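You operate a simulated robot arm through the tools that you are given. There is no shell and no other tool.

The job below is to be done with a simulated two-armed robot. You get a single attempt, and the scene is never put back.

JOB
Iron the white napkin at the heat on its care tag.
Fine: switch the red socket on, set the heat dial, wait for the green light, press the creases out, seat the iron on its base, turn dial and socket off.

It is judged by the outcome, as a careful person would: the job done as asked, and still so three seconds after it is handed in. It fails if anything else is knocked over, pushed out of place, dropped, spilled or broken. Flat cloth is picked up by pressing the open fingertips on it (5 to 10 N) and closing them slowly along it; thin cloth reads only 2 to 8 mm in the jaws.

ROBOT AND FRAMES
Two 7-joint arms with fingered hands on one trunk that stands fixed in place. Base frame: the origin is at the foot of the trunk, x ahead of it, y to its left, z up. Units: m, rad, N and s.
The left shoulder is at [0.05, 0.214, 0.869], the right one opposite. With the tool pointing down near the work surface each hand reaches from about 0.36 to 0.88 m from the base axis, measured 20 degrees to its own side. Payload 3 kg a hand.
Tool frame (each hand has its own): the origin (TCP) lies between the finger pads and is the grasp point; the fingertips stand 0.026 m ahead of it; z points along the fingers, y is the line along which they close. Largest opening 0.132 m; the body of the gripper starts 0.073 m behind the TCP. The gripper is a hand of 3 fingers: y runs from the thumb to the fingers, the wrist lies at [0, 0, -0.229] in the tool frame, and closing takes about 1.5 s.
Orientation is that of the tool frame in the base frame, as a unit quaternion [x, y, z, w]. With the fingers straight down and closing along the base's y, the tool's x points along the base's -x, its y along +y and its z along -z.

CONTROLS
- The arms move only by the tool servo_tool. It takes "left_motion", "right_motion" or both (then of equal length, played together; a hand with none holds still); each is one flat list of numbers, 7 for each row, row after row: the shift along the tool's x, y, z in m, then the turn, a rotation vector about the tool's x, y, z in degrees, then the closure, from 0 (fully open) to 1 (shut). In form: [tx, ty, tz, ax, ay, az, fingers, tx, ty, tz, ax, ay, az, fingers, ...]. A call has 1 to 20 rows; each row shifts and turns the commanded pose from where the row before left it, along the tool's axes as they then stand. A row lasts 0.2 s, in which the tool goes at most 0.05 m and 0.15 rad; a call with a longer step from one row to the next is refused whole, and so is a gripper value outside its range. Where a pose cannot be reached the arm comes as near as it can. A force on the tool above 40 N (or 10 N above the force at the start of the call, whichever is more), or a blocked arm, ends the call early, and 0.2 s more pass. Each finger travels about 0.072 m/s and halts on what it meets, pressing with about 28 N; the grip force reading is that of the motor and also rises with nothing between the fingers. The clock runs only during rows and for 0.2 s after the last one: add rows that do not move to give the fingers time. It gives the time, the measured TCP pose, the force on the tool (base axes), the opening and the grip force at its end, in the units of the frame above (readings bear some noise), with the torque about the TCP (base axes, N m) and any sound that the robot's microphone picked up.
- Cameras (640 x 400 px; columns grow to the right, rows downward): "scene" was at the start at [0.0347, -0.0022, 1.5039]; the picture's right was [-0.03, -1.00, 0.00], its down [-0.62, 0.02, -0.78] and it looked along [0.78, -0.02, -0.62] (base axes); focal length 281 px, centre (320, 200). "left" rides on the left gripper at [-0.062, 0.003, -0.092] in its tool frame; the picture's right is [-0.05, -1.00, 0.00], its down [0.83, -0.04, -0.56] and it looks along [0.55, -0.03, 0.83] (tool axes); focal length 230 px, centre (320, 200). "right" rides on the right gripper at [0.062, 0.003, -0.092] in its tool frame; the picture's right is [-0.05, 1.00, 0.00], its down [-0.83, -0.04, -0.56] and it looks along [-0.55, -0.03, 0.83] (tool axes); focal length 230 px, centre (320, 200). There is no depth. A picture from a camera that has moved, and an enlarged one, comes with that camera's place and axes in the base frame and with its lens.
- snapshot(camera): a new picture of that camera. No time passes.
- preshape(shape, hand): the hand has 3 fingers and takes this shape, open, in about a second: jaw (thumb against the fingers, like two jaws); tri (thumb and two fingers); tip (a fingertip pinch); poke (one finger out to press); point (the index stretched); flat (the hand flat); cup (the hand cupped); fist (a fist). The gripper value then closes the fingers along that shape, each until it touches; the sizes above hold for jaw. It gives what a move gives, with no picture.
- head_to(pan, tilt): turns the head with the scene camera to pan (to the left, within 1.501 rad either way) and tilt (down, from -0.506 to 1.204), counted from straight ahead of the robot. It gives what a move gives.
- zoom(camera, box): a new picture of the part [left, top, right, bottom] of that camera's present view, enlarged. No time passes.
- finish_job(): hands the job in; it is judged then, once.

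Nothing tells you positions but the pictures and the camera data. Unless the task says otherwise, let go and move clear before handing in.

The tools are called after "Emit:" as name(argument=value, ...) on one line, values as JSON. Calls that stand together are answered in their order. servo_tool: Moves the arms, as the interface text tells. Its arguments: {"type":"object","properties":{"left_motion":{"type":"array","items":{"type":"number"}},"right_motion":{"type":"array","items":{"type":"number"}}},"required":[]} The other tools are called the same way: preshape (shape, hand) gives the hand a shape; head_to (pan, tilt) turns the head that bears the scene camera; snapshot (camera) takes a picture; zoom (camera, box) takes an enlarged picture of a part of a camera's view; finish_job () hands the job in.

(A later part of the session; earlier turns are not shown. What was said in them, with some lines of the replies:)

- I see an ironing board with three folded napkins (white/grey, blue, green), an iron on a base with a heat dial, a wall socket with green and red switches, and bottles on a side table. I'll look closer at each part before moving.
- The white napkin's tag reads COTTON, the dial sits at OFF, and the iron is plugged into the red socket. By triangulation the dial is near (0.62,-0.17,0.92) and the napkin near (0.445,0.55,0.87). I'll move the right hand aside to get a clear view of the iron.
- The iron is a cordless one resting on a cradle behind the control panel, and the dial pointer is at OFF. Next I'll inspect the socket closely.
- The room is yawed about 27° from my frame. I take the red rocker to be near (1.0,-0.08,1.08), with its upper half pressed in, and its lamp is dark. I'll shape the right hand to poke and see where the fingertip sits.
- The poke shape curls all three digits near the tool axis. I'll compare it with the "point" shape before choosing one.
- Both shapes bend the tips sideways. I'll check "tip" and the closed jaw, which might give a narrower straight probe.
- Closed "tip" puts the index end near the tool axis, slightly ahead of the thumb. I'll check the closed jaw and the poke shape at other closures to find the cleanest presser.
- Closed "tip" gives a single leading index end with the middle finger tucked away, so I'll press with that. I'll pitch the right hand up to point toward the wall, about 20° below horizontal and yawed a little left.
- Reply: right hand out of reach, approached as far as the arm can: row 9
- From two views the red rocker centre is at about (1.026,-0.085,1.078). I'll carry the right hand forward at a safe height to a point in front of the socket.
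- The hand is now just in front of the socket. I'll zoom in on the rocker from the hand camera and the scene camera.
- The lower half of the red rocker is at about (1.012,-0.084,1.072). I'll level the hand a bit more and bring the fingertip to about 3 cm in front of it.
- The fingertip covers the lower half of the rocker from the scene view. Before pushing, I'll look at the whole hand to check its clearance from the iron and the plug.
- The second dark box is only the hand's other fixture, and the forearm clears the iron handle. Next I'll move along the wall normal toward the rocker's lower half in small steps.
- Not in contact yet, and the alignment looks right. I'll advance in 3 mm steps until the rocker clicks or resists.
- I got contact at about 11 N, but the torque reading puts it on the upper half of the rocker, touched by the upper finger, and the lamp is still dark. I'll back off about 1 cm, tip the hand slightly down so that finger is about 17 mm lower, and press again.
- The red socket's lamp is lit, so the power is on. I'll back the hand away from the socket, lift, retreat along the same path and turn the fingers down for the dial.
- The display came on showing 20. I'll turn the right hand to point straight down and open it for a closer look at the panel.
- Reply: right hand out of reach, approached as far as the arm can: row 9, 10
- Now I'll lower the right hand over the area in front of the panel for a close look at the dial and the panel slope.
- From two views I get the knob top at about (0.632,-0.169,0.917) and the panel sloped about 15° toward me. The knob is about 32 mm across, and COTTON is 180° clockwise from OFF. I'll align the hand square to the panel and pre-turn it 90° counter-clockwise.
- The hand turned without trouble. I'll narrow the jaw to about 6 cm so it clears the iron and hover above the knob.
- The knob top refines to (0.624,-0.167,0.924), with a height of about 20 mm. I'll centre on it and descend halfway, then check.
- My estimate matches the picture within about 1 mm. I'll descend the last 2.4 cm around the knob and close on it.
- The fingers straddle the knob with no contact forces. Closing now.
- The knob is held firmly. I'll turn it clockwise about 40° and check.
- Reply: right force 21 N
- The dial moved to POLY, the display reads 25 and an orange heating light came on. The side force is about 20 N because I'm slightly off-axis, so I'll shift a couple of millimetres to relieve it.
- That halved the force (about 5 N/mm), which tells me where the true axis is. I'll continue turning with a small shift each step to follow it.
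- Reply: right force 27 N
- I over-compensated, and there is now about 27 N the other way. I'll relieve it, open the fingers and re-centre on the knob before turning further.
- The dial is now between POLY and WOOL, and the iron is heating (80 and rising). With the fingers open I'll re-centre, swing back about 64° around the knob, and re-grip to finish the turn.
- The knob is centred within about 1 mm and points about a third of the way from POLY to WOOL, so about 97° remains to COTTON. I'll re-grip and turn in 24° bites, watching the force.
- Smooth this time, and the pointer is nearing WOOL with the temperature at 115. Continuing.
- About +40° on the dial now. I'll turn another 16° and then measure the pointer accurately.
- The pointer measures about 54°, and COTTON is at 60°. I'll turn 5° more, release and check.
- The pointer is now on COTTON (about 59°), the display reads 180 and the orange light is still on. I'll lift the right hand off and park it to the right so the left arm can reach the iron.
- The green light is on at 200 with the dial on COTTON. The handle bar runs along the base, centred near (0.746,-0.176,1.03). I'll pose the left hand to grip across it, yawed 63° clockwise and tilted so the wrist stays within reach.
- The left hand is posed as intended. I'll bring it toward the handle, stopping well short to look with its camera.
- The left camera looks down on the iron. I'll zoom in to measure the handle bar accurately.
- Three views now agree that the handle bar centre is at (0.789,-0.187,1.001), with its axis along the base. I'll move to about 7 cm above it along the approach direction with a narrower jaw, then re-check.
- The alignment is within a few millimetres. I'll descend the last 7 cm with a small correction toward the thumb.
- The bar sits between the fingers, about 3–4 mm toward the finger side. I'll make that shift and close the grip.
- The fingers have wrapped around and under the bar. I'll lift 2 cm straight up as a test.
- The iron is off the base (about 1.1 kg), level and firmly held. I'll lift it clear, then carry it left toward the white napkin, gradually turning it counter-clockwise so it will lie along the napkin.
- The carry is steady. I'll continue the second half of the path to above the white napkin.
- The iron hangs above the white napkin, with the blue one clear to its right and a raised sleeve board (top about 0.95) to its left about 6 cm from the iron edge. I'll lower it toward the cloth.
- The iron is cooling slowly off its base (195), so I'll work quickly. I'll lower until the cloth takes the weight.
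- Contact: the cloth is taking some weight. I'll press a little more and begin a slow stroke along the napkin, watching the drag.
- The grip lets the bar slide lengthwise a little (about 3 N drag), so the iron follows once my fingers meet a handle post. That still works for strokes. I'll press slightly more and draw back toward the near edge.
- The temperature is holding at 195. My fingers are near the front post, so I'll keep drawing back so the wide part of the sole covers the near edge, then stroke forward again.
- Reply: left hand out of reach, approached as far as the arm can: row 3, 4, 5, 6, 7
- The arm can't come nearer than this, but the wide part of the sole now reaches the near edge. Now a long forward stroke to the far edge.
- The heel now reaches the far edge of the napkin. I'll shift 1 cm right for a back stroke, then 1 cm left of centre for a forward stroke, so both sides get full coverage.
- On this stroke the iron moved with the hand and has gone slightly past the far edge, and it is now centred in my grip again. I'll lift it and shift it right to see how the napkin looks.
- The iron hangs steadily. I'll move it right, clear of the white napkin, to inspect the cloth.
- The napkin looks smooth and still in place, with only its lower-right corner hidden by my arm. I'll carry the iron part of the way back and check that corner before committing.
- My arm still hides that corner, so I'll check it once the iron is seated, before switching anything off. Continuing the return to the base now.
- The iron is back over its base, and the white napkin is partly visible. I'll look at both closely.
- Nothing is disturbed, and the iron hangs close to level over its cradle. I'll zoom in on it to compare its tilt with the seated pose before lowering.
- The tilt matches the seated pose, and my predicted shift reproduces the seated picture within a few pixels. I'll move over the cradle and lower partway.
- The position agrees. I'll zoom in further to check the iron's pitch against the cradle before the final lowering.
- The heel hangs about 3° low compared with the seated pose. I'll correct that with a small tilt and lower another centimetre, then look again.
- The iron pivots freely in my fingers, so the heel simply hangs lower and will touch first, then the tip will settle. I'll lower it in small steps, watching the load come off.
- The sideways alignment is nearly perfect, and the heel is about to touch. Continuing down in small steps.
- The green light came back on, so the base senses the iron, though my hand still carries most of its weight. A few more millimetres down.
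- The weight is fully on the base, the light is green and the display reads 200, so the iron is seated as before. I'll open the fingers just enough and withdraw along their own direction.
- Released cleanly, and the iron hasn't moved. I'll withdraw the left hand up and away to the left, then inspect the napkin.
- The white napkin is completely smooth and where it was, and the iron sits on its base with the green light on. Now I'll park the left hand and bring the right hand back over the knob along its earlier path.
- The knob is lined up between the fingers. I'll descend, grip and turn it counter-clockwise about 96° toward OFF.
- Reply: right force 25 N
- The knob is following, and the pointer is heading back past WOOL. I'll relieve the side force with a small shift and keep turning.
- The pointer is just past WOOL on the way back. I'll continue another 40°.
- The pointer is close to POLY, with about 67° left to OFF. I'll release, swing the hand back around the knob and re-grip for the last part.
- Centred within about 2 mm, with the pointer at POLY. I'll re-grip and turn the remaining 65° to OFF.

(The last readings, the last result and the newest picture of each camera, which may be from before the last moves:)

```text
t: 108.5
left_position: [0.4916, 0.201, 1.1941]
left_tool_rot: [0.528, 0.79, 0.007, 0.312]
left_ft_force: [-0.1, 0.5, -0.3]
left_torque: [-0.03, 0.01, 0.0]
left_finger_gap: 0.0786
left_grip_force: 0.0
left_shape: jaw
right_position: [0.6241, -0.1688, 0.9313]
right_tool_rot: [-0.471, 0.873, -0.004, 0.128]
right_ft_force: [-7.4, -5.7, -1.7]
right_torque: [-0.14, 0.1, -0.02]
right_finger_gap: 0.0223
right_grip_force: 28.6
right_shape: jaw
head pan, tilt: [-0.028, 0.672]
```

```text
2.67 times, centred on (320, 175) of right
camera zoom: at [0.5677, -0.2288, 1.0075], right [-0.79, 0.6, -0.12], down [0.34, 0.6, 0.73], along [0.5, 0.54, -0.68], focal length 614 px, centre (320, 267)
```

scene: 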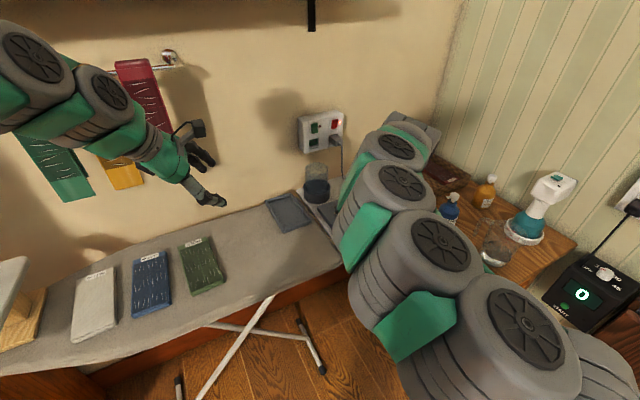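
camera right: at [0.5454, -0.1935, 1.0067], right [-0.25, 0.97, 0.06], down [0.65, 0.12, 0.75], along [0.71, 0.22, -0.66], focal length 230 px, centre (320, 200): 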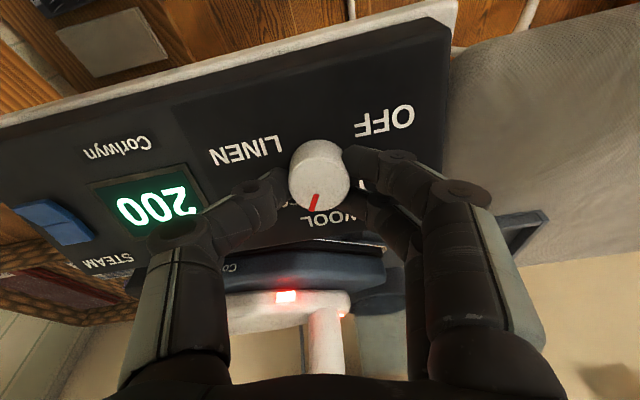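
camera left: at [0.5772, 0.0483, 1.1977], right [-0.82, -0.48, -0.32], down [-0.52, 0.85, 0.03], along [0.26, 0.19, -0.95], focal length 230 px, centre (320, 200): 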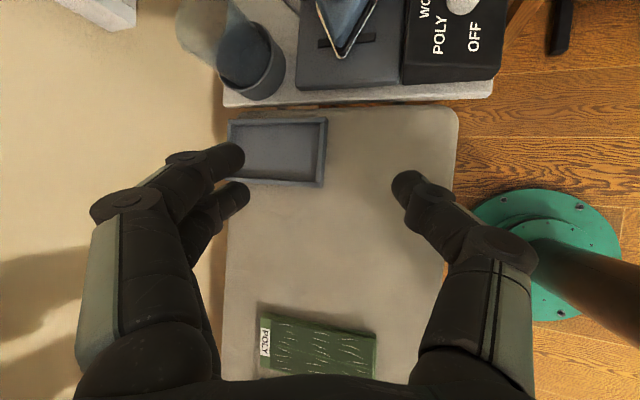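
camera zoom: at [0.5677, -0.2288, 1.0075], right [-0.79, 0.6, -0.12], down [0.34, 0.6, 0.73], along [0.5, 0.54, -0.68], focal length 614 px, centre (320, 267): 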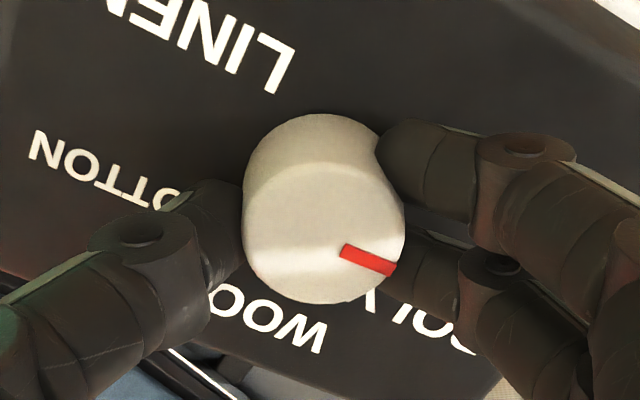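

Emit:
servo_tool(right_motion=[0, 0, 0, 0, 0, -8, 1, 0, 0, 0, 0, 0, -8, 1, 0, 0, 0, 0, 0, -8, 1])

Emit:
zoom(camera="right", box=[200, 100, 440, 250])

Emit:
snapshot(camera="right")

```text
t: 109.3
left_position: [0.4934, 0.2018, 1.1947]
left_tool_rot: [0.528, 0.79, 0.008, 0.312]
left_ft_force: [0.6, 0.4, 0.0]
left_torque: [0.03, 0.02, -0.03]
left_finger_gap: 0.0789
left_grip_force: 0.0
left_shape: jaw
right_position: [0.626, -0.1694, 0.9323]
right_tool_rot: [-0.643, 0.755, -0.031, 0.125]
right_ft_force: [-2.2, -2.0, -8.6]
right_torque: [-0.1, 0.08, 0.05]
right_finger_gap: 0.0218
right_grip_force: 27.8
right_shape: jaw
head pan, tilt: [-0.028, 0.672]
```

```text
2.67 times, centred on (320, 175) of right
camera zoom: at [0.5906, -0.2397, 1.0121], right [-0.95, 0.22, -0.2], down [0.03, 0.74, 0.67], along [0.3, 0.63, -0.71], focal length 614 px, centre (320, 267)
```

zoom: 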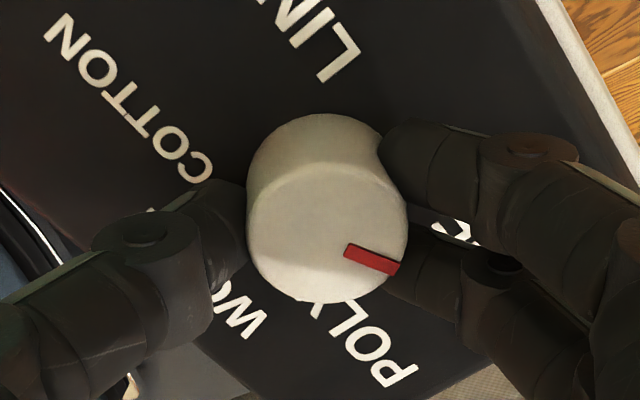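

```text
taken
camera right: at [0.5906, -0.2397, 1.0121], right [-0.95, 0.22, -0.2], down [0.03, 0.74, 0.67], along [0.3, 0.63, -0.71], focal length 230 px, centre (320, 200)
```

right: 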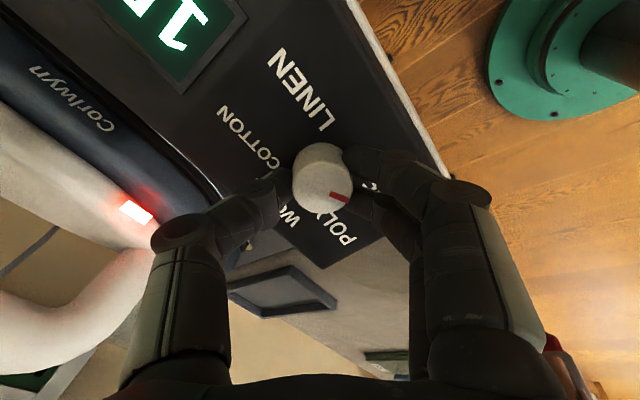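

The pointer measures about -113°, and OFF is at -120°. I'll turn 7° more, then release.

Emit:
servo_tool(right_motion=[0, 0, 0, 0, 0, -7, 1, 0, 0, 0, 0, 0, 0, 1, 0, 0, 0, 0, 0, 0, 0.8, 0, 0, 0, 0, 0, 0, 0.55, 0, 0, 0, 0, 0, 0, 0.55])

Emit:
zoom(camera="right", box=[200, 100, 440, 250])

Emit:
snapshot(camera="right")

```text
t: 110.5
left_position: [0.4927, 0.2016, 1.1943]
left_tool_rot: [0.528, 0.789, 0.008, 0.313]
left_ft_force: [-0.6, -0.5, -0.5]
left_torque: [0.01, 0.03, 0.01]
left_finger_gap: 0.0786
left_grip_force: 0.0
left_shape: jaw
right_position: [0.6251, -0.1699, 0.9324]
right_tool_rot: [-0.687, 0.715, -0.039, 0.123]
right_ft_force: [-0.1, 0.7, 0.5]
right_torque: [-0.03, 0.01, 0.01]
right_finger_gap: 0.059
right_grip_force: 0.0
right_shape: jaw
head pan, tilt: [-0.028, 0.672]
```

```text
2.67 times, centred on (320, 175) of right
camera zoom: at [0.5978, -0.2409, 1.0141], right [-0.97, 0.11, -0.22], down [-0.06, 0.76, 0.65], along [0.23, 0.64, -0.73], focal length 614 px, centre (320, 267)
```

zoom: 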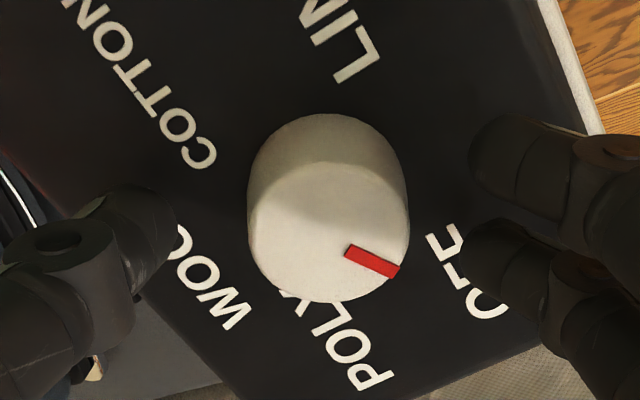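

```text
taken
camera right: at [0.5978, -0.2409, 1.0141], right [-0.97, 0.11, -0.22], down [-0.06, 0.76, 0.65], along [0.23, 0.64, -0.73], focal length 230 px, centre (320, 200)
```

right: 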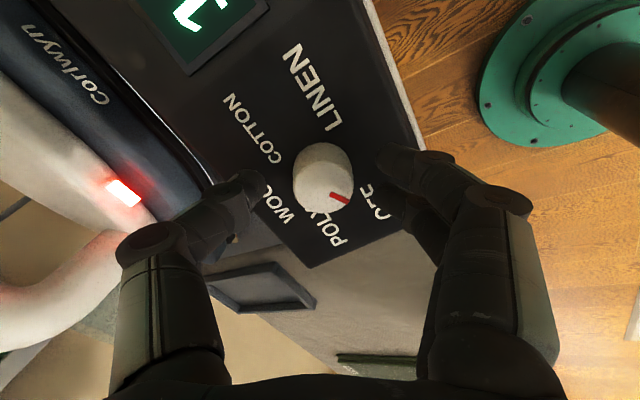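

The pointer is at OFF (about -119°). I'll lift the right hand off and check the panel lights.

Emit:
servo_tool(right_motion=[0, 0, -0.03, 0, 0, 0, 0.55, 0, 0, -0.045, 0, 0, 0, 0.55, 0, 0, -0.045, 0, 0, 0, 0.55, 0, 0, -0.04, 0, 0, 0, 0.55])

Emit:
snapshot(camera="right")

Emit:
zoom(camera="left", box=[160, 0, 480, 200])

```text
t: 111.5
left_position: [0.4912, 0.202, 1.1942]
left_tool_rot: [0.529, 0.789, 0.007, 0.312]
left_ft_force: [0.1, -0.4, -0.7]
left_torque: [-0.03, -0.02, 0.06]
left_finger_gap: 0.0788
left_grip_force: 0.0
left_shape: jaw
right_position: [0.5859, -0.1905, 1.0857]
right_tool_rot: [-0.686, 0.717, -0.037, 0.123]
right_ft_force: [0.0, -0.6, -0.3]
right_torque: [-0.01, 0.01, 0.04]
right_finger_gap: 0.0588
right_grip_force: 0.0
right_shape: jaw
head pan, tilt: [-0.028, 0.672]
```

```text
taken
camera right: at [0.5596, -0.261, 1.166], right [-0.97, 0.11, -0.22], down [-0.06, 0.76, 0.65], along [0.23, 0.64, -0.73], focal length 230 px, centre (320, 200)
```

right: 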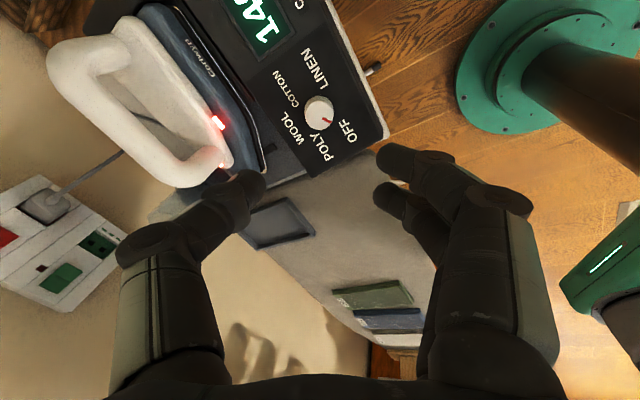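

```text
2.00 times, centred on (320, 100) of left
camera zoom: at [0.464, 0.1799, 1.2994], right [-0.82, -0.48, -0.32], down [-0.52, 0.85, 0.03], along [0.26, 0.19, -0.95], focal length 460 px, centre (320, 400)
```

zoom: 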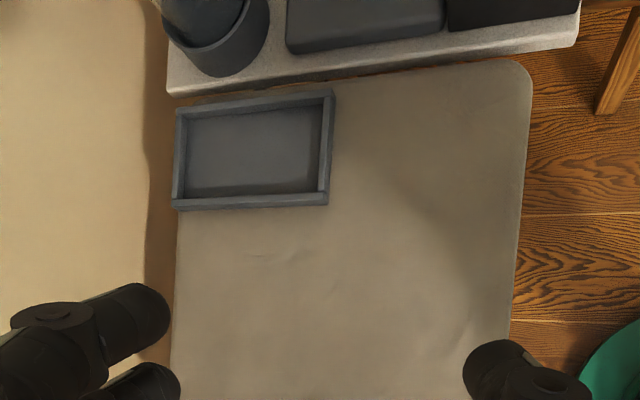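

Dial is at OFF and the temperature is falling (145). Next, the socket: I'll raise the right hand, swing it back, and form the "tip" shape again.

Emit:
servo_tool(right_motion=[-0.001, 0.0134, -0.0377, 0, 0, 0, 0.4, -0.001, 0.0134, -0.0377, 0, 0, 0, 0.4, -0.001, 0.0134, -0.0377, 0, 0, 0, 0.4, -0.001, 0.0134, -0.0377, 0, 0, 0, 0.4, 0, 0, 0, 0, 0, 8.25, 0.4, 0, 0, 0, 0, 0, 8.25, 0.4, 0, 0, 0, 0, 0, 8.25, 0.4, 0, 0, 0, 0, 0, 8.25, 0.4, 0, 0, 0, 0, 0, 8.25, 0.4, 0, 0, 0, 0, 0, 8.25, 0.4, 0, 0, 0, 0, 0, 8.25, 0.4, 0, 0, 0, 0, 0, 8.25, 0.4])

Emit:
preshape(shape="tip", hand="right")

Emit:
snapshot(camera="scene")

```text
t: 114.1
left_position: [0.4939, 0.2016, 1.1959]
left_tool_rot: [0.528, 0.79, 0.007, 0.312]
left_ft_force: [-0.4, -0.2, -0.1]
left_torque: [-0.02, -0.03, 0.01]
left_finger_gap: 0.0787
left_grip_force: 0.2
left_shape: jaw
right_position: [0.5013, -0.1996, 1.2198]
right_tool_rot: [-0.185, 0.974, 0.035, 0.124]
right_ft_force: [0.3, 0.2, -0.1]
right_torque: [0.0, 0.02, 0.01]
right_finger_gap: 0.0788
right_grip_force: 0.1
right_shape: jaw
head pan, tilt: [-0.028, 0.672]
```

```text
t: 115.0
left_position: [0.4928, 0.2008, 1.194]
left_tool_rot: [0.528, 0.79, 0.008, 0.312]
left_ft_force: [-0.4, -0.2, -0.2]
left_torque: [-0.01, 0.0, -0.03]
left_finger_gap: 0.0788
left_grip_force: 0.0
left_shape: jaw
right_position: [0.5011, -0.1993, 1.2207]
right_tool_rot: [-0.187, 0.974, 0.035, 0.125]
right_ft_force: [0.0, 0.7, -0.1]
right_torque: [0.01, 0.02, -0.02]
right_finger_gap: 0.1317
right_grip_force: 0.1
right_shape: tip
head pan, tilt: [-0.028, 0.672]
```

```text
taken
```

scene: 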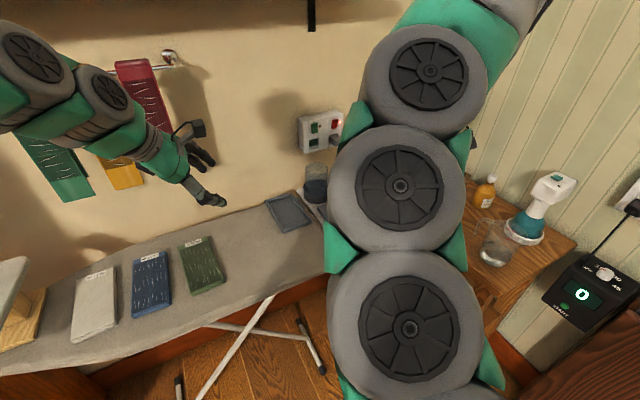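

Now I'll close the tip and pitch the hand up to point at the wall, then trim the yaw to match the earlier press.

Emit:
servo_tool(right_motion=[0, 0, 0, 0, -8, 0, 1, 0, 0, 0, 0, -8, 0, 1, 0, 0, 0, 0, -8, 0, 1, 0, 0, 0, 0, -8, 0, 1, 0, 0, 0, 0, -8, 0, 1, 0, 0, 0, 0, -8, 0, 1, 0, 0, 0, 0, -8, 0, 1, 0, 0, 0, 0, -4, 0, 1, 0, 0, 0, 4.6, -0.1, 1.4, 1, 0, 0, 0, 4.6, -0.1, 1.4, 1])

Emit:
snapshot(camera="right")

Emit:
snapshot(camera="scene")

```text
t: 117.2
left_position: [0.4929, 0.201, 1.1944]
left_tool_rot: [0.528, 0.79, 0.008, 0.312]
left_ft_force: [-0.4, 0.6, 0.1]
left_torque: [0.03, -0.03, -0.04]
left_finger_gap: 0.0789
left_grip_force: 0.2
left_shape: jaw
right_position: [0.5061, -0.2041, 1.237]
right_tool_rot: [-0.071, 0.82, 0.068, 0.564]
right_ft_force: [0.0, 0.2, -0.4]
right_torque: [0.01, 0.01, 0.0]
right_finger_gap: 0.0
right_grip_force: 28.1
right_shape: tip
right hand out of reach, approached as far as the arm can: row 7, 8, 9, 10
head pan, tilt: [-0.028, 0.672]
```

```text
taken
camera right: at [0.3984, -0.221, 1.2124], right [-0.18, 0.98, 0.08], down [-0.21, -0.12, 0.97], along [0.96, 0.15, 0.22], focal length 230 px, centre (320, 200)
```

right: 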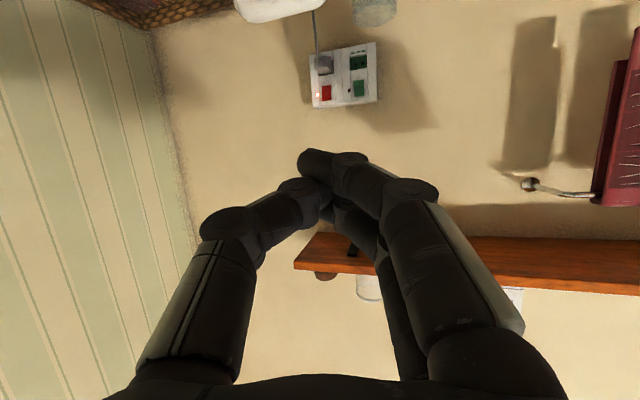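

```text
taken
```

scene: 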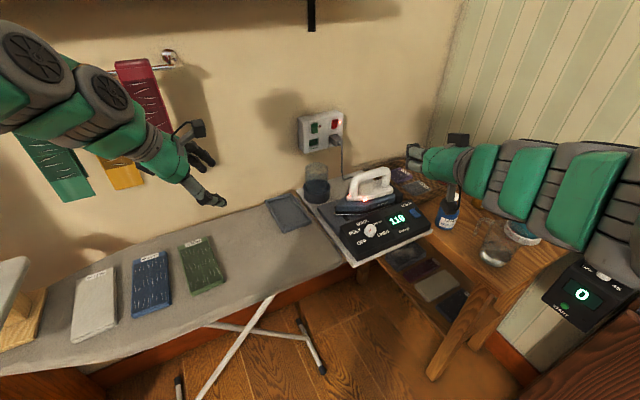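

Pointed at the socket and clear of everything. I'll check the panel once, then advance to the pre-press point used before.

Emit:
zoom(camera="scene", box=[290, 150, 450, 270])

Emit:
servo_tool(right_motion=[-0.0062, -0.0008, 0.0399, 0, 0, 0, 1, -0.0062, -0.0008, 0.0399, 0, 0, 0, 1, -0.0062, -0.0008, 0.0399, 0, 0, 0, 1, -0.0062, -0.0008, 0.0399, 0, 0, 0, 1, -0.0062, -0.0008, 0.0399, 0, 0, 0, 1, -0.0062, -0.0008, 0.0399, 0, 0, 0, 1, -0.0062, -0.0008, 0.0399, 0, 0, 0, 1, -0.0062, -0.0008, 0.0399, 0, 0, 0, 1, -0.0062, -0.0008, 0.0399, 0, 0, 0, 1, -0.0062, -0.0008, 0.0399, 0, 0, 0, 1])

Emit:
zoom(camera="right", box=[260, 40, 420, 200])

Emit:
zoom(camera="scene", box=[290, 80, 386, 140])

```text
3.33 times, centred on (370, 210) of scene
camera zoom: at [0.0347, -0.0023, 1.5039], right [-0.03, -1.0, 0.0], down [-0.62, 0.02, -0.78], along [0.78, -0.02, -0.62], focal length 938 px, centre (153, 167)
```

zoom: 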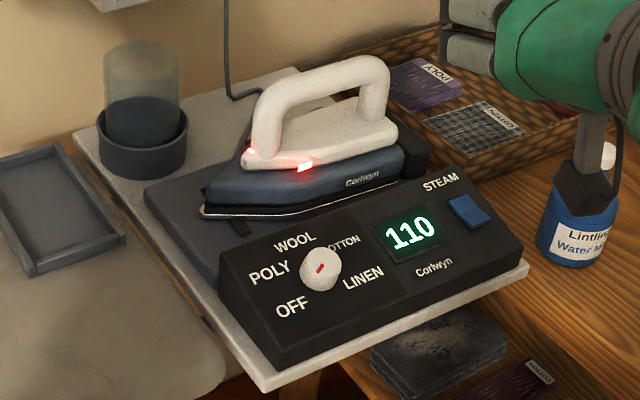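

```text
t: 119.4
left_position: [0.4921, 0.2016, 1.1949]
left_tool_rot: [0.528, 0.79, 0.008, 0.312]
left_ft_force: [-0.9, -0.3, -0.4]
left_torque: [0.0, 0.0, 0.0]
left_finger_gap: 0.0788
left_grip_force: 0.0
left_shape: jaw
right_position: [0.8961, -0.1367, 1.1508]
right_tool_rot: [-0.071, 0.821, 0.068, 0.562]
right_ft_force: [0.3, 0.6, 0.7]
right_torque: [-0.05, -0.03, -0.02]
right_finger_gap: 0.0
right_grip_force: 28.4
right_shape: tip
head pan, tilt: [-0.028, 0.672]
```

```text
2.50 times, centred on (340, 120) of right
camera zoom: at [0.788, -0.1536, 1.126], right [-0.17, 0.98, 0.08], down [-0.2, -0.12, 0.97], along [0.96, 0.15, 0.22], focal length 575 px, centre (270, 400)
```

zoom: 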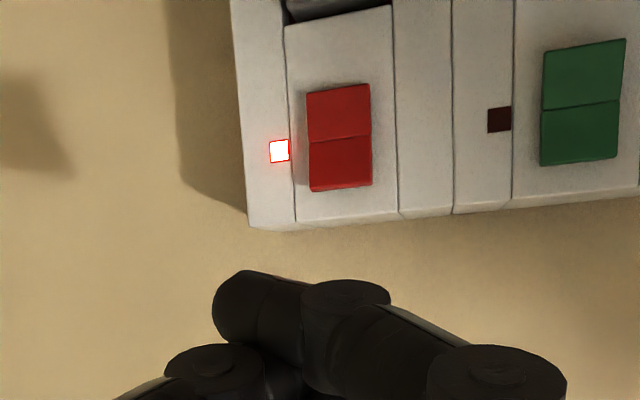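

```text
6.67 times, centred on (338, 110) of scene
camera zoom: at [0.0348, -0.0024, 1.5039], right [-0.03, -1.0, 0.0], down [-0.62, 0.02, -0.78], along [0.78, -0.02, -0.62], focal length 1875 px, centre (200, 800)
```

zoom: 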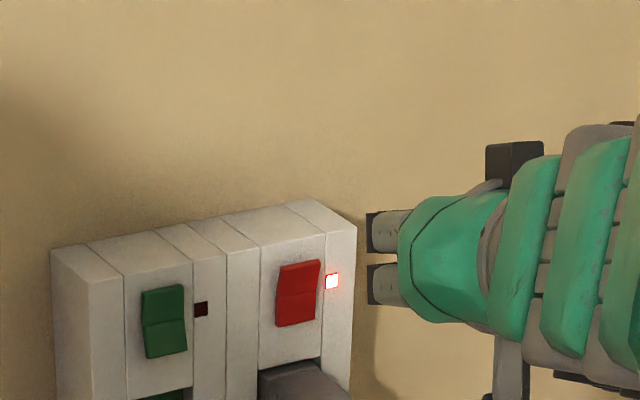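

The lamp is lit and the rocker's lower half is in, so I need its upper half this time. No heating light shows with the dial at OFF. I'll level the hand and move to about 3.5 cm in front of the upper half.

Emit:
servo_tool(right_motion=[0, 0, 0, 0, -5, 0, 1, 0, 0, 0, 0, -5, 0, 1, 0.016, 0.0053, 0.0254, 0, 0, 0, 1, 0.016, 0.0053, 0.0254, 0, 0, 0, 1, 0.016, 0.0053, 0.0254, 0, 0, 0, 1, 0, 0, 0, 0, 0, 0, 1])

Emit:
zoom(camera="scene", box=[310, 100, 374, 140])

Emit:
zoom(camera="right", box=[260, 60, 400, 200])

```text
t: 120.8
left_position: [0.4935, 0.2023, 1.1947]
left_tool_rot: [0.528, 0.79, 0.008, 0.312]
left_ft_force: [-0.2, 0.1, -0.5]
left_torque: [0.0, 0.0, -0.02]
left_finger_gap: 0.0788
left_grip_force: 0.1
left_shape: jaw
right_position: [0.9577, -0.1044, 1.089]
right_tool_rot: [-0.065, 0.769, 0.075, 0.632]
right_ft_force: [-0.2, 0.1, 0.1]
right_torque: [-0.02, 0.0, 0.0]
right_finger_gap: 0.0002
right_grip_force: 27.8
right_shape: tip
head pan, tilt: [-0.028, 0.672]
```

```text
10.00 times, centred on (342, 120) of scene
camera zoom: at [0.0348, -0.0023, 1.5039], right [-0.03, -1.0, 0.0], down [-0.62, 0.02, -0.78], along [0.78, -0.02, -0.62], focal length 2813 px, centre (100, 1000)
```

zoom: 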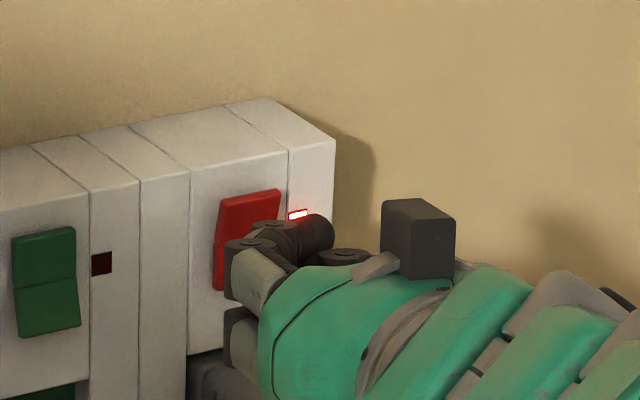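

```text
2.86 times, centred on (330, 130) of right
camera zoom: at [0.8546, -0.1184, 1.0467], right [-0.18, 0.98, 0.08], down [-0.37, -0.15, 0.92], along [0.91, 0.14, 0.39], focal length 657 px, centre (291, 400)
```

zoom: 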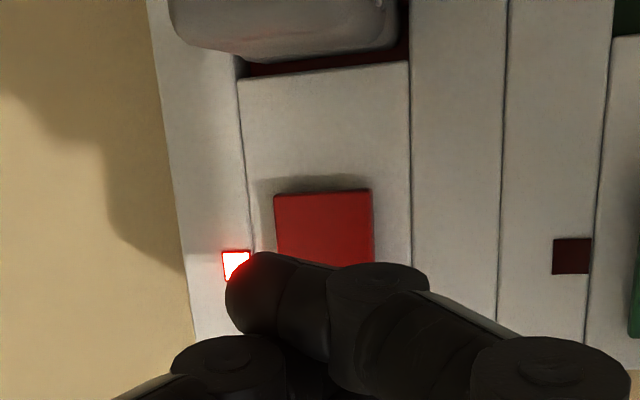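

Aligned with the upper half. I'll advance along the wall normal in small steps until it clicks off.

Emit:
servo_tool(right_motion=[-0.0017, 0.0027, 0.0095, 0, 0, 0, 1, -0.0017, 0.0027, 0.0095, 0, 0, 0, 1, -0.0005, 0.0008, 0.0028, 0, 0, 0, 1, -0.0005, 0.0008, 0.0028, 0, 0, 0, 1, 0, 0, 0, 0, 0, 0, 1])

Emit:
zoom(camera="scene", box=[310, 100, 374, 140])

Emit:
zoom(camera="right", box=[260, 60, 400, 200])

```text
t: 122.0
left_position: [0.4937, 0.2016, 1.1945]
left_tool_rot: [0.529, 0.789, 0.007, 0.312]
left_ft_force: [0.5, 0.1, 0.3]
left_torque: [0.03, 0.0, 0.02]
left_finger_gap: 0.0787
left_grip_force: 0.1
left_shape: jaw
right_position: [0.9806, -0.0911, 1.0897]
right_tool_rot: [-0.065, 0.769, 0.074, 0.632]
right_ft_force: [0.5, 0.6, 0.2]
right_torque: [0.0, 0.01, 0.03]
right_finger_gap: 0.0
right_grip_force: 28.1
right_shape: tip
head pan, tilt: [-0.028, 0.672]
```

```text
10.00 times, centred on (342, 120) of scene
camera zoom: at [0.0348, -0.0023, 1.5039], right [-0.03, -1.0, 0.0], down [-0.62, 0.02, -0.78], along [0.78, -0.02, -0.62], focal length 2813 px, centre (100, 1000)
```

zoom: 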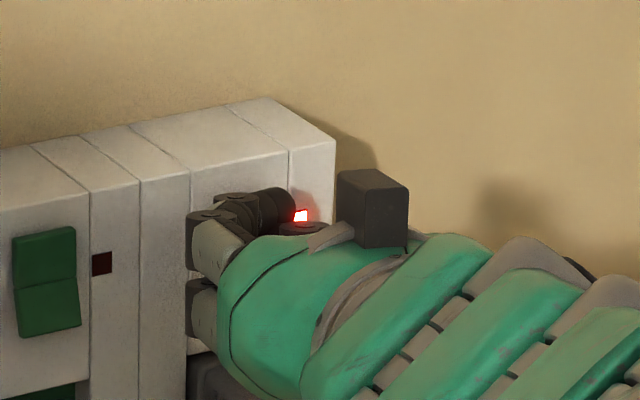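

```text
2.86 times, centred on (330, 130) of right
camera zoom: at [0.8782, -0.1066, 1.0468], right [-0.18, 0.98, 0.08], down [-0.37, -0.15, 0.92], along [0.91, 0.14, 0.39], focal length 657 px, centre (291, 400)
```

zoom: 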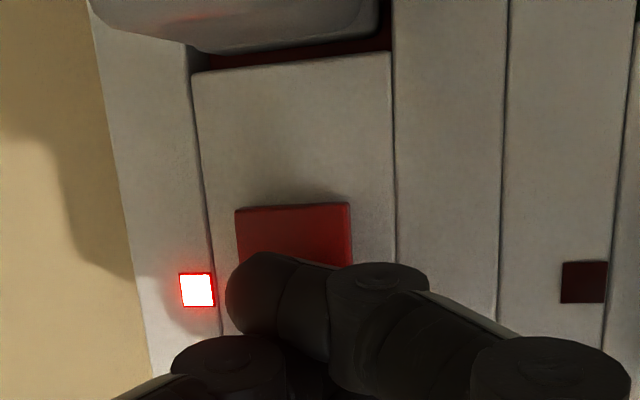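

Emit:
servo_tool(right_motion=[-0.0005, 0.0008, 0.0028, 0, 0, 0, 1, -0.0005, 0.0008, 0.0028, 0, 0, 0, 1, 0, 0, 0, 0, 0, 0, 1])

Emit:
zoom(camera="scene", box=[310, 100, 374, 140])

Emit:
zoom(camera="right", box=[260, 60, 400, 200])

```text
t: 122.8
left_position: [0.4938, 0.2024, 1.1944]
left_tool_rot: [0.529, 0.789, 0.007, 0.312]
left_ft_force: [-0.7, -1.1, -0.3]
left_torque: [0.01, 0.03, 0.03]
left_finger_gap: 0.0787
left_grip_force: 0.1
left_shape: jaw
right_position: [0.9858, -0.0891, 1.0904]
right_tool_rot: [-0.065, 0.769, 0.074, 0.632]
right_ft_force: [-0.4, 0.4, 0.4]
right_torque: [-0.01, 0.0, -0.02]
right_finger_gap: 0.0001
right_grip_force: 28.2
right_shape: tip
head pan, tilt: [-0.028, 0.672]
```

```text
10.00 times, centred on (342, 120) of scene
camera zoom: at [0.0347, -0.0023, 1.5039], right [-0.03, -1.0, 0.0], down [-0.62, 0.02, -0.78], along [0.78, -0.02, -0.62], focal length 2813 px, centre (100, 1000)
```

zoom: 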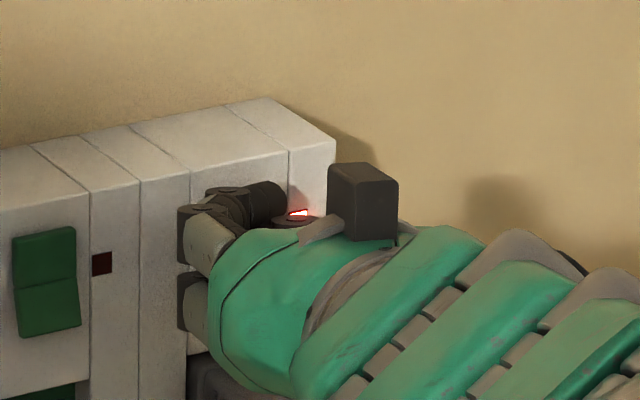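

```text
2.86 times, centred on (330, 130) of right
camera zoom: at [0.8828, -0.1039, 1.0473], right [-0.18, 0.98, 0.08], down [-0.37, -0.15, 0.92], along [0.91, 0.14, 0.39], focal length 657 px, centre (291, 400)
```

zoom: 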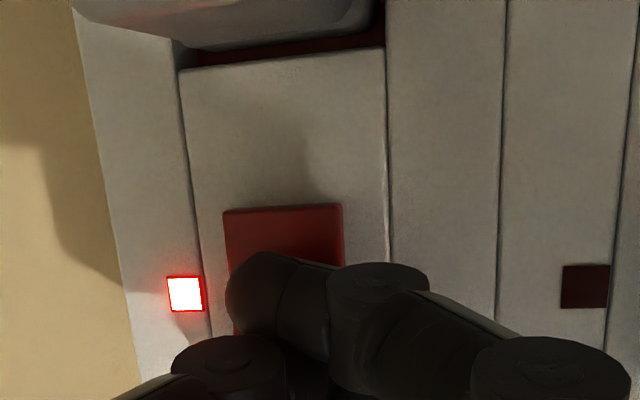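

Emit:
servo_tool(right_motion=[-0.0005, 0.0008, 0.0028, 0, 0, 0, 1, -0.0005, 0.0008, 0.0028, 0, 0, 0, 1, 0, 0, 0, 0, 0, 0, 1])

Emit:
zoom(camera="right", box=[260, 60, 400, 200])

```text
t: 123.6
left_position: [0.4927, 0.2005, 1.1944]
left_tool_rot: [0.529, 0.789, 0.007, 0.312]
left_ft_force: [0.2, 0.0, 0.0]
left_torque: [-0.02, -0.01, -0.01]
left_finger_gap: 0.0788
left_grip_force: 0.1
left_shape: jaw
right_position: [0.9894, -0.0902, 1.0897]
right_tool_rot: [-0.062, 0.769, 0.072, 0.632]
right_ft_force: [-23.1, -15.8, 1.8]
right_torque: [0.04, -0.09, -0.13]
right_finger_gap: 0.0001
right_grip_force: 27.8
right_shape: tip
head pan, tilt: [-0.028, 0.672]
```

```text
2.86 times, centred on (330, 130) of right
camera zoom: at [0.8877, -0.1049, 1.0472], right [-0.18, 0.98, 0.08], down [-0.37, -0.14, 0.92], along [0.91, 0.13, 0.39], focal length 657 px, centre (291, 400)
```

zoom: 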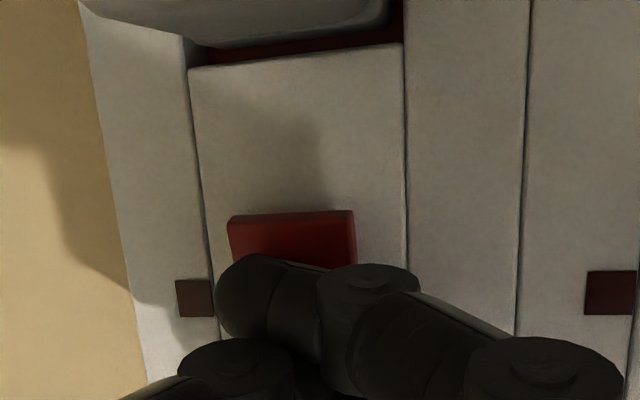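

The socket lamp is dark, so the power is off. I'll back straight off, lift, and retreat.

Emit:
servo_tool(right_motion=[0.0035, -0.0055, -0.019, 0, 0, 0, 1, 0.0035, -0.0055, -0.019, 0, 0, 0, 1, -0.0295, 0.0009, -0.0056, 0, 0, 0, 1, -0.0295, 0.0009, -0.0056, 0, 0, 0, 1, 0, 0, -0.045, 0, 0, 0, 1, 0, 0, -0.045, 0, 0, 0, 1, 0, 0, -0.045, 0, 0, 0, 1, 0, 0, -0.045, 0, 0, 0, 1, 0, 0, -0.045, 0, 0, 0, 1, 0, 0, -0.045, 0, 0, 0, 1, 0, 0, -0.045, 0, 0, 0, 1, 0, 0, -0.045, 0, 0, 0, 1, 0, 0, -0.045, 0, 0, 0, 1])

Emit:
snapshot(camera="scene")

Emit:
zoom(camera="scene", box=[280, 90, 450, 270])

```text
t: 126.4
left_position: [0.4922, 0.201, 1.1943]
left_tool_rot: [0.528, 0.79, 0.008, 0.312]
left_ft_force: [0.0, 0.7, -0.3]
left_torque: [-0.01, -0.01, 0.03]
left_finger_gap: 0.0788
left_grip_force: 0.1
left_shape: jaw
right_position: [0.608, -0.1752, 1.2212]
right_tool_rot: [-0.066, 0.769, 0.075, 0.632]
right_ft_force: [0.5, -0.7, 0.4]
right_torque: [0.02, 0.02, 0.01]
right_finger_gap: 0.0002
right_grip_force: 28.1
right_shape: tip
right hand out of reach, approached as far as the arm can: row 13
head pan, tilt: [-0.028, 0.672]
```

```text
taken
```

scene: 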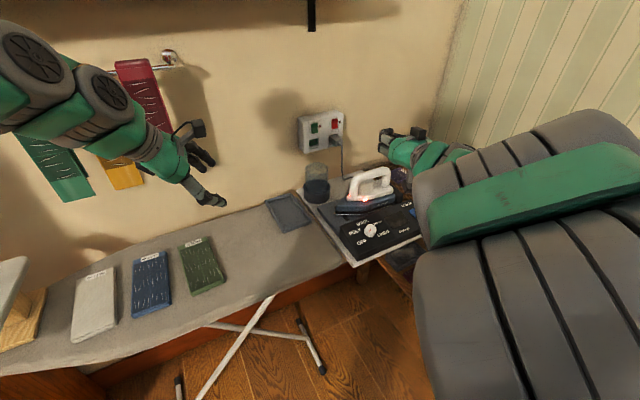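

```text
2.22 times, centred on (365, 180) of scene
camera zoom: at [0.0347, -0.0023, 1.5039], right [-0.03, -1.0, 0.0], down [-0.62, 0.02, -0.78], along [0.78, -0.02, -0.62], focal length 625 px, centre (220, 244)
```

zoom: 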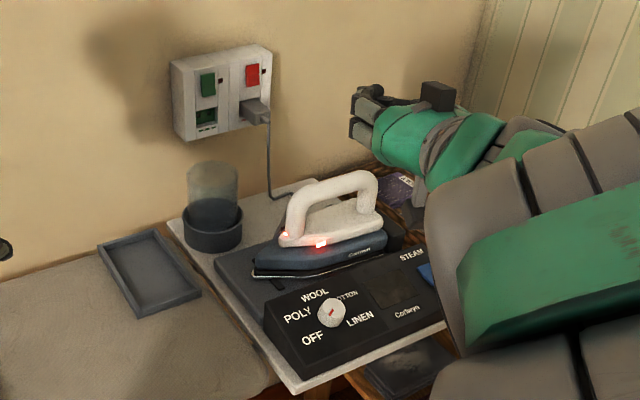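

Everything is switched off. I'll move the right hand aside and open it, then check the final state of the dial, iron, napkin and the surrounding items.

Emit:
servo_tool(right_motion=[0, -0.045, -0.005, 0, 0, 0, 0.6, 0, -0.045, -0.005, 0, 0, 0, 0.3, 0, -0.045, -0.005, 0, 0, 0, 0, 0, -0.045, -0.005, 0, 0, 0, 0, 0, 0, 0, 0, 0, 0, 0])

Emit:
snapshot(camera="scene")

Emit:
zoom(camera="scene", box=[300, 170, 450, 270])

Emit:
zoom(camera="scene", box=[290, 95, 386, 155])

Emit:
zoom(camera="scene", box=[50, 220, 242, 340])

```text
t: 127.6
left_position: [0.4929, 0.202, 1.1949]
left_tool_rot: [0.529, 0.789, 0.008, 0.311]
left_ft_force: [-0.2, -0.5, 0.6]
left_torque: [0.03, -0.02, 0.0]
left_finger_gap: 0.0787
left_grip_force: 0.2
left_shape: jaw
right_position: [0.6222, -0.3602, 1.2163]
right_tool_rot: [-0.064, 0.768, 0.074, 0.632]
right_ft_force: [-1.2, 0.5, -0.7]
right_torque: [-0.02, -0.02, -0.01]
right_finger_gap: 0.1301
right_grip_force: 0.2
right_shape: tip
head pan, tilt: [-0.028, 0.672]
```

```text
taken
```

scene: 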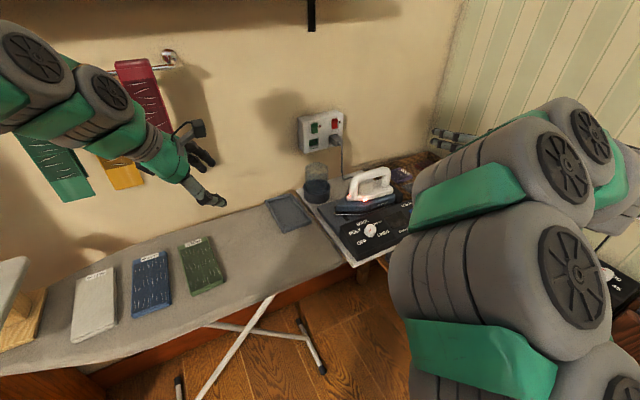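

```text
4.00 times, centred on (375, 220) of scene
camera zoom: at [0.0348, -0.0023, 1.5039], right [-0.03, -1.0, 0.0], down [-0.62, 0.02, -0.78], along [0.78, -0.02, -0.62], focal length 1125 px, centre (100, 120)
```

zoom: 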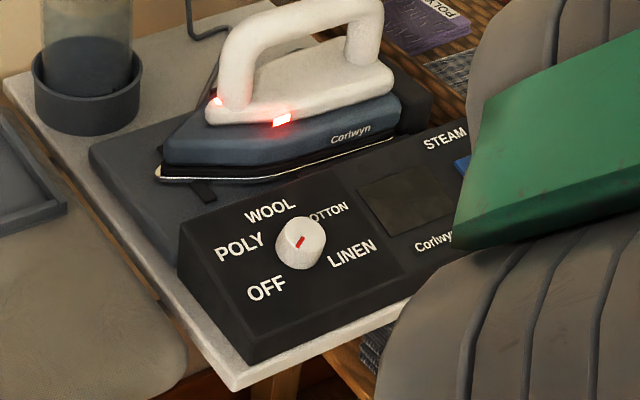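

```text
6.67 times, centred on (338, 125) of scene
camera zoom: at [0.0348, -0.0023, 1.5039], right [-0.03, -1.0, 0.0], down [-0.62, 0.02, -0.78], along [0.78, -0.02, -0.62], focal length 1875 px, centre (200, 700)
```

zoom: 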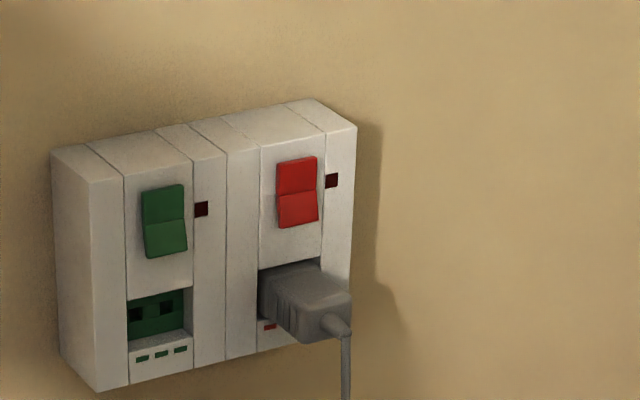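

```text
3.33 times, centred on (146, 280) of scene
camera zoom: at [0.0348, -0.0023, 1.5039], right [-0.03, -1.0, 0.0], down [-0.62, 0.02, -0.78], along [0.78, -0.02, -0.62], focal length 938 px, centre (900, -67)
```

zoom: 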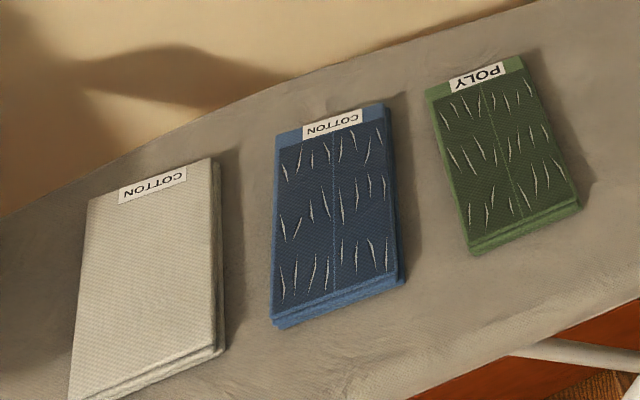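

The white napkin is smooth and in place, and the iron is on its base within a pixel or two of where it started. The dial pointer is at OFF, the display is dark, and the red socket's lamp is out. Both hands are empty and clear, and nothing I can see looks disturbed, so I'm handing in.

Emit:
finish_job()

```text
The job is handed in.
```

The white napkin is ironed at the COTTON setting on its tag, and the job is handed in.

- **Heating:** I switched the red socket on, turned the dial to COTTON, and waited for the green light at 200.
- **Ironing:** I made several passes over the napkin, which now shows no creases and lies where it did before. The iron cooled slowly off its base, so it was at about 190–195 while pressing. It also slid a little lengthwise in my grip and once ran a few centimetres past the napkin's far edge. I saw no damage from that.
- **Putting away:** The iron is back on its base, within a few millimetres of where it started.
- **Switching off:** The dial is at OFF and the red socket is off, so the display and socket lamp are dark. The iron's own red lights were still on when I finished, probably because it was still hot.

I saw nothing else knocked or moved. Parts of the side table were hidden behind my right arm in the last pictures, so I couldn't check those directly.
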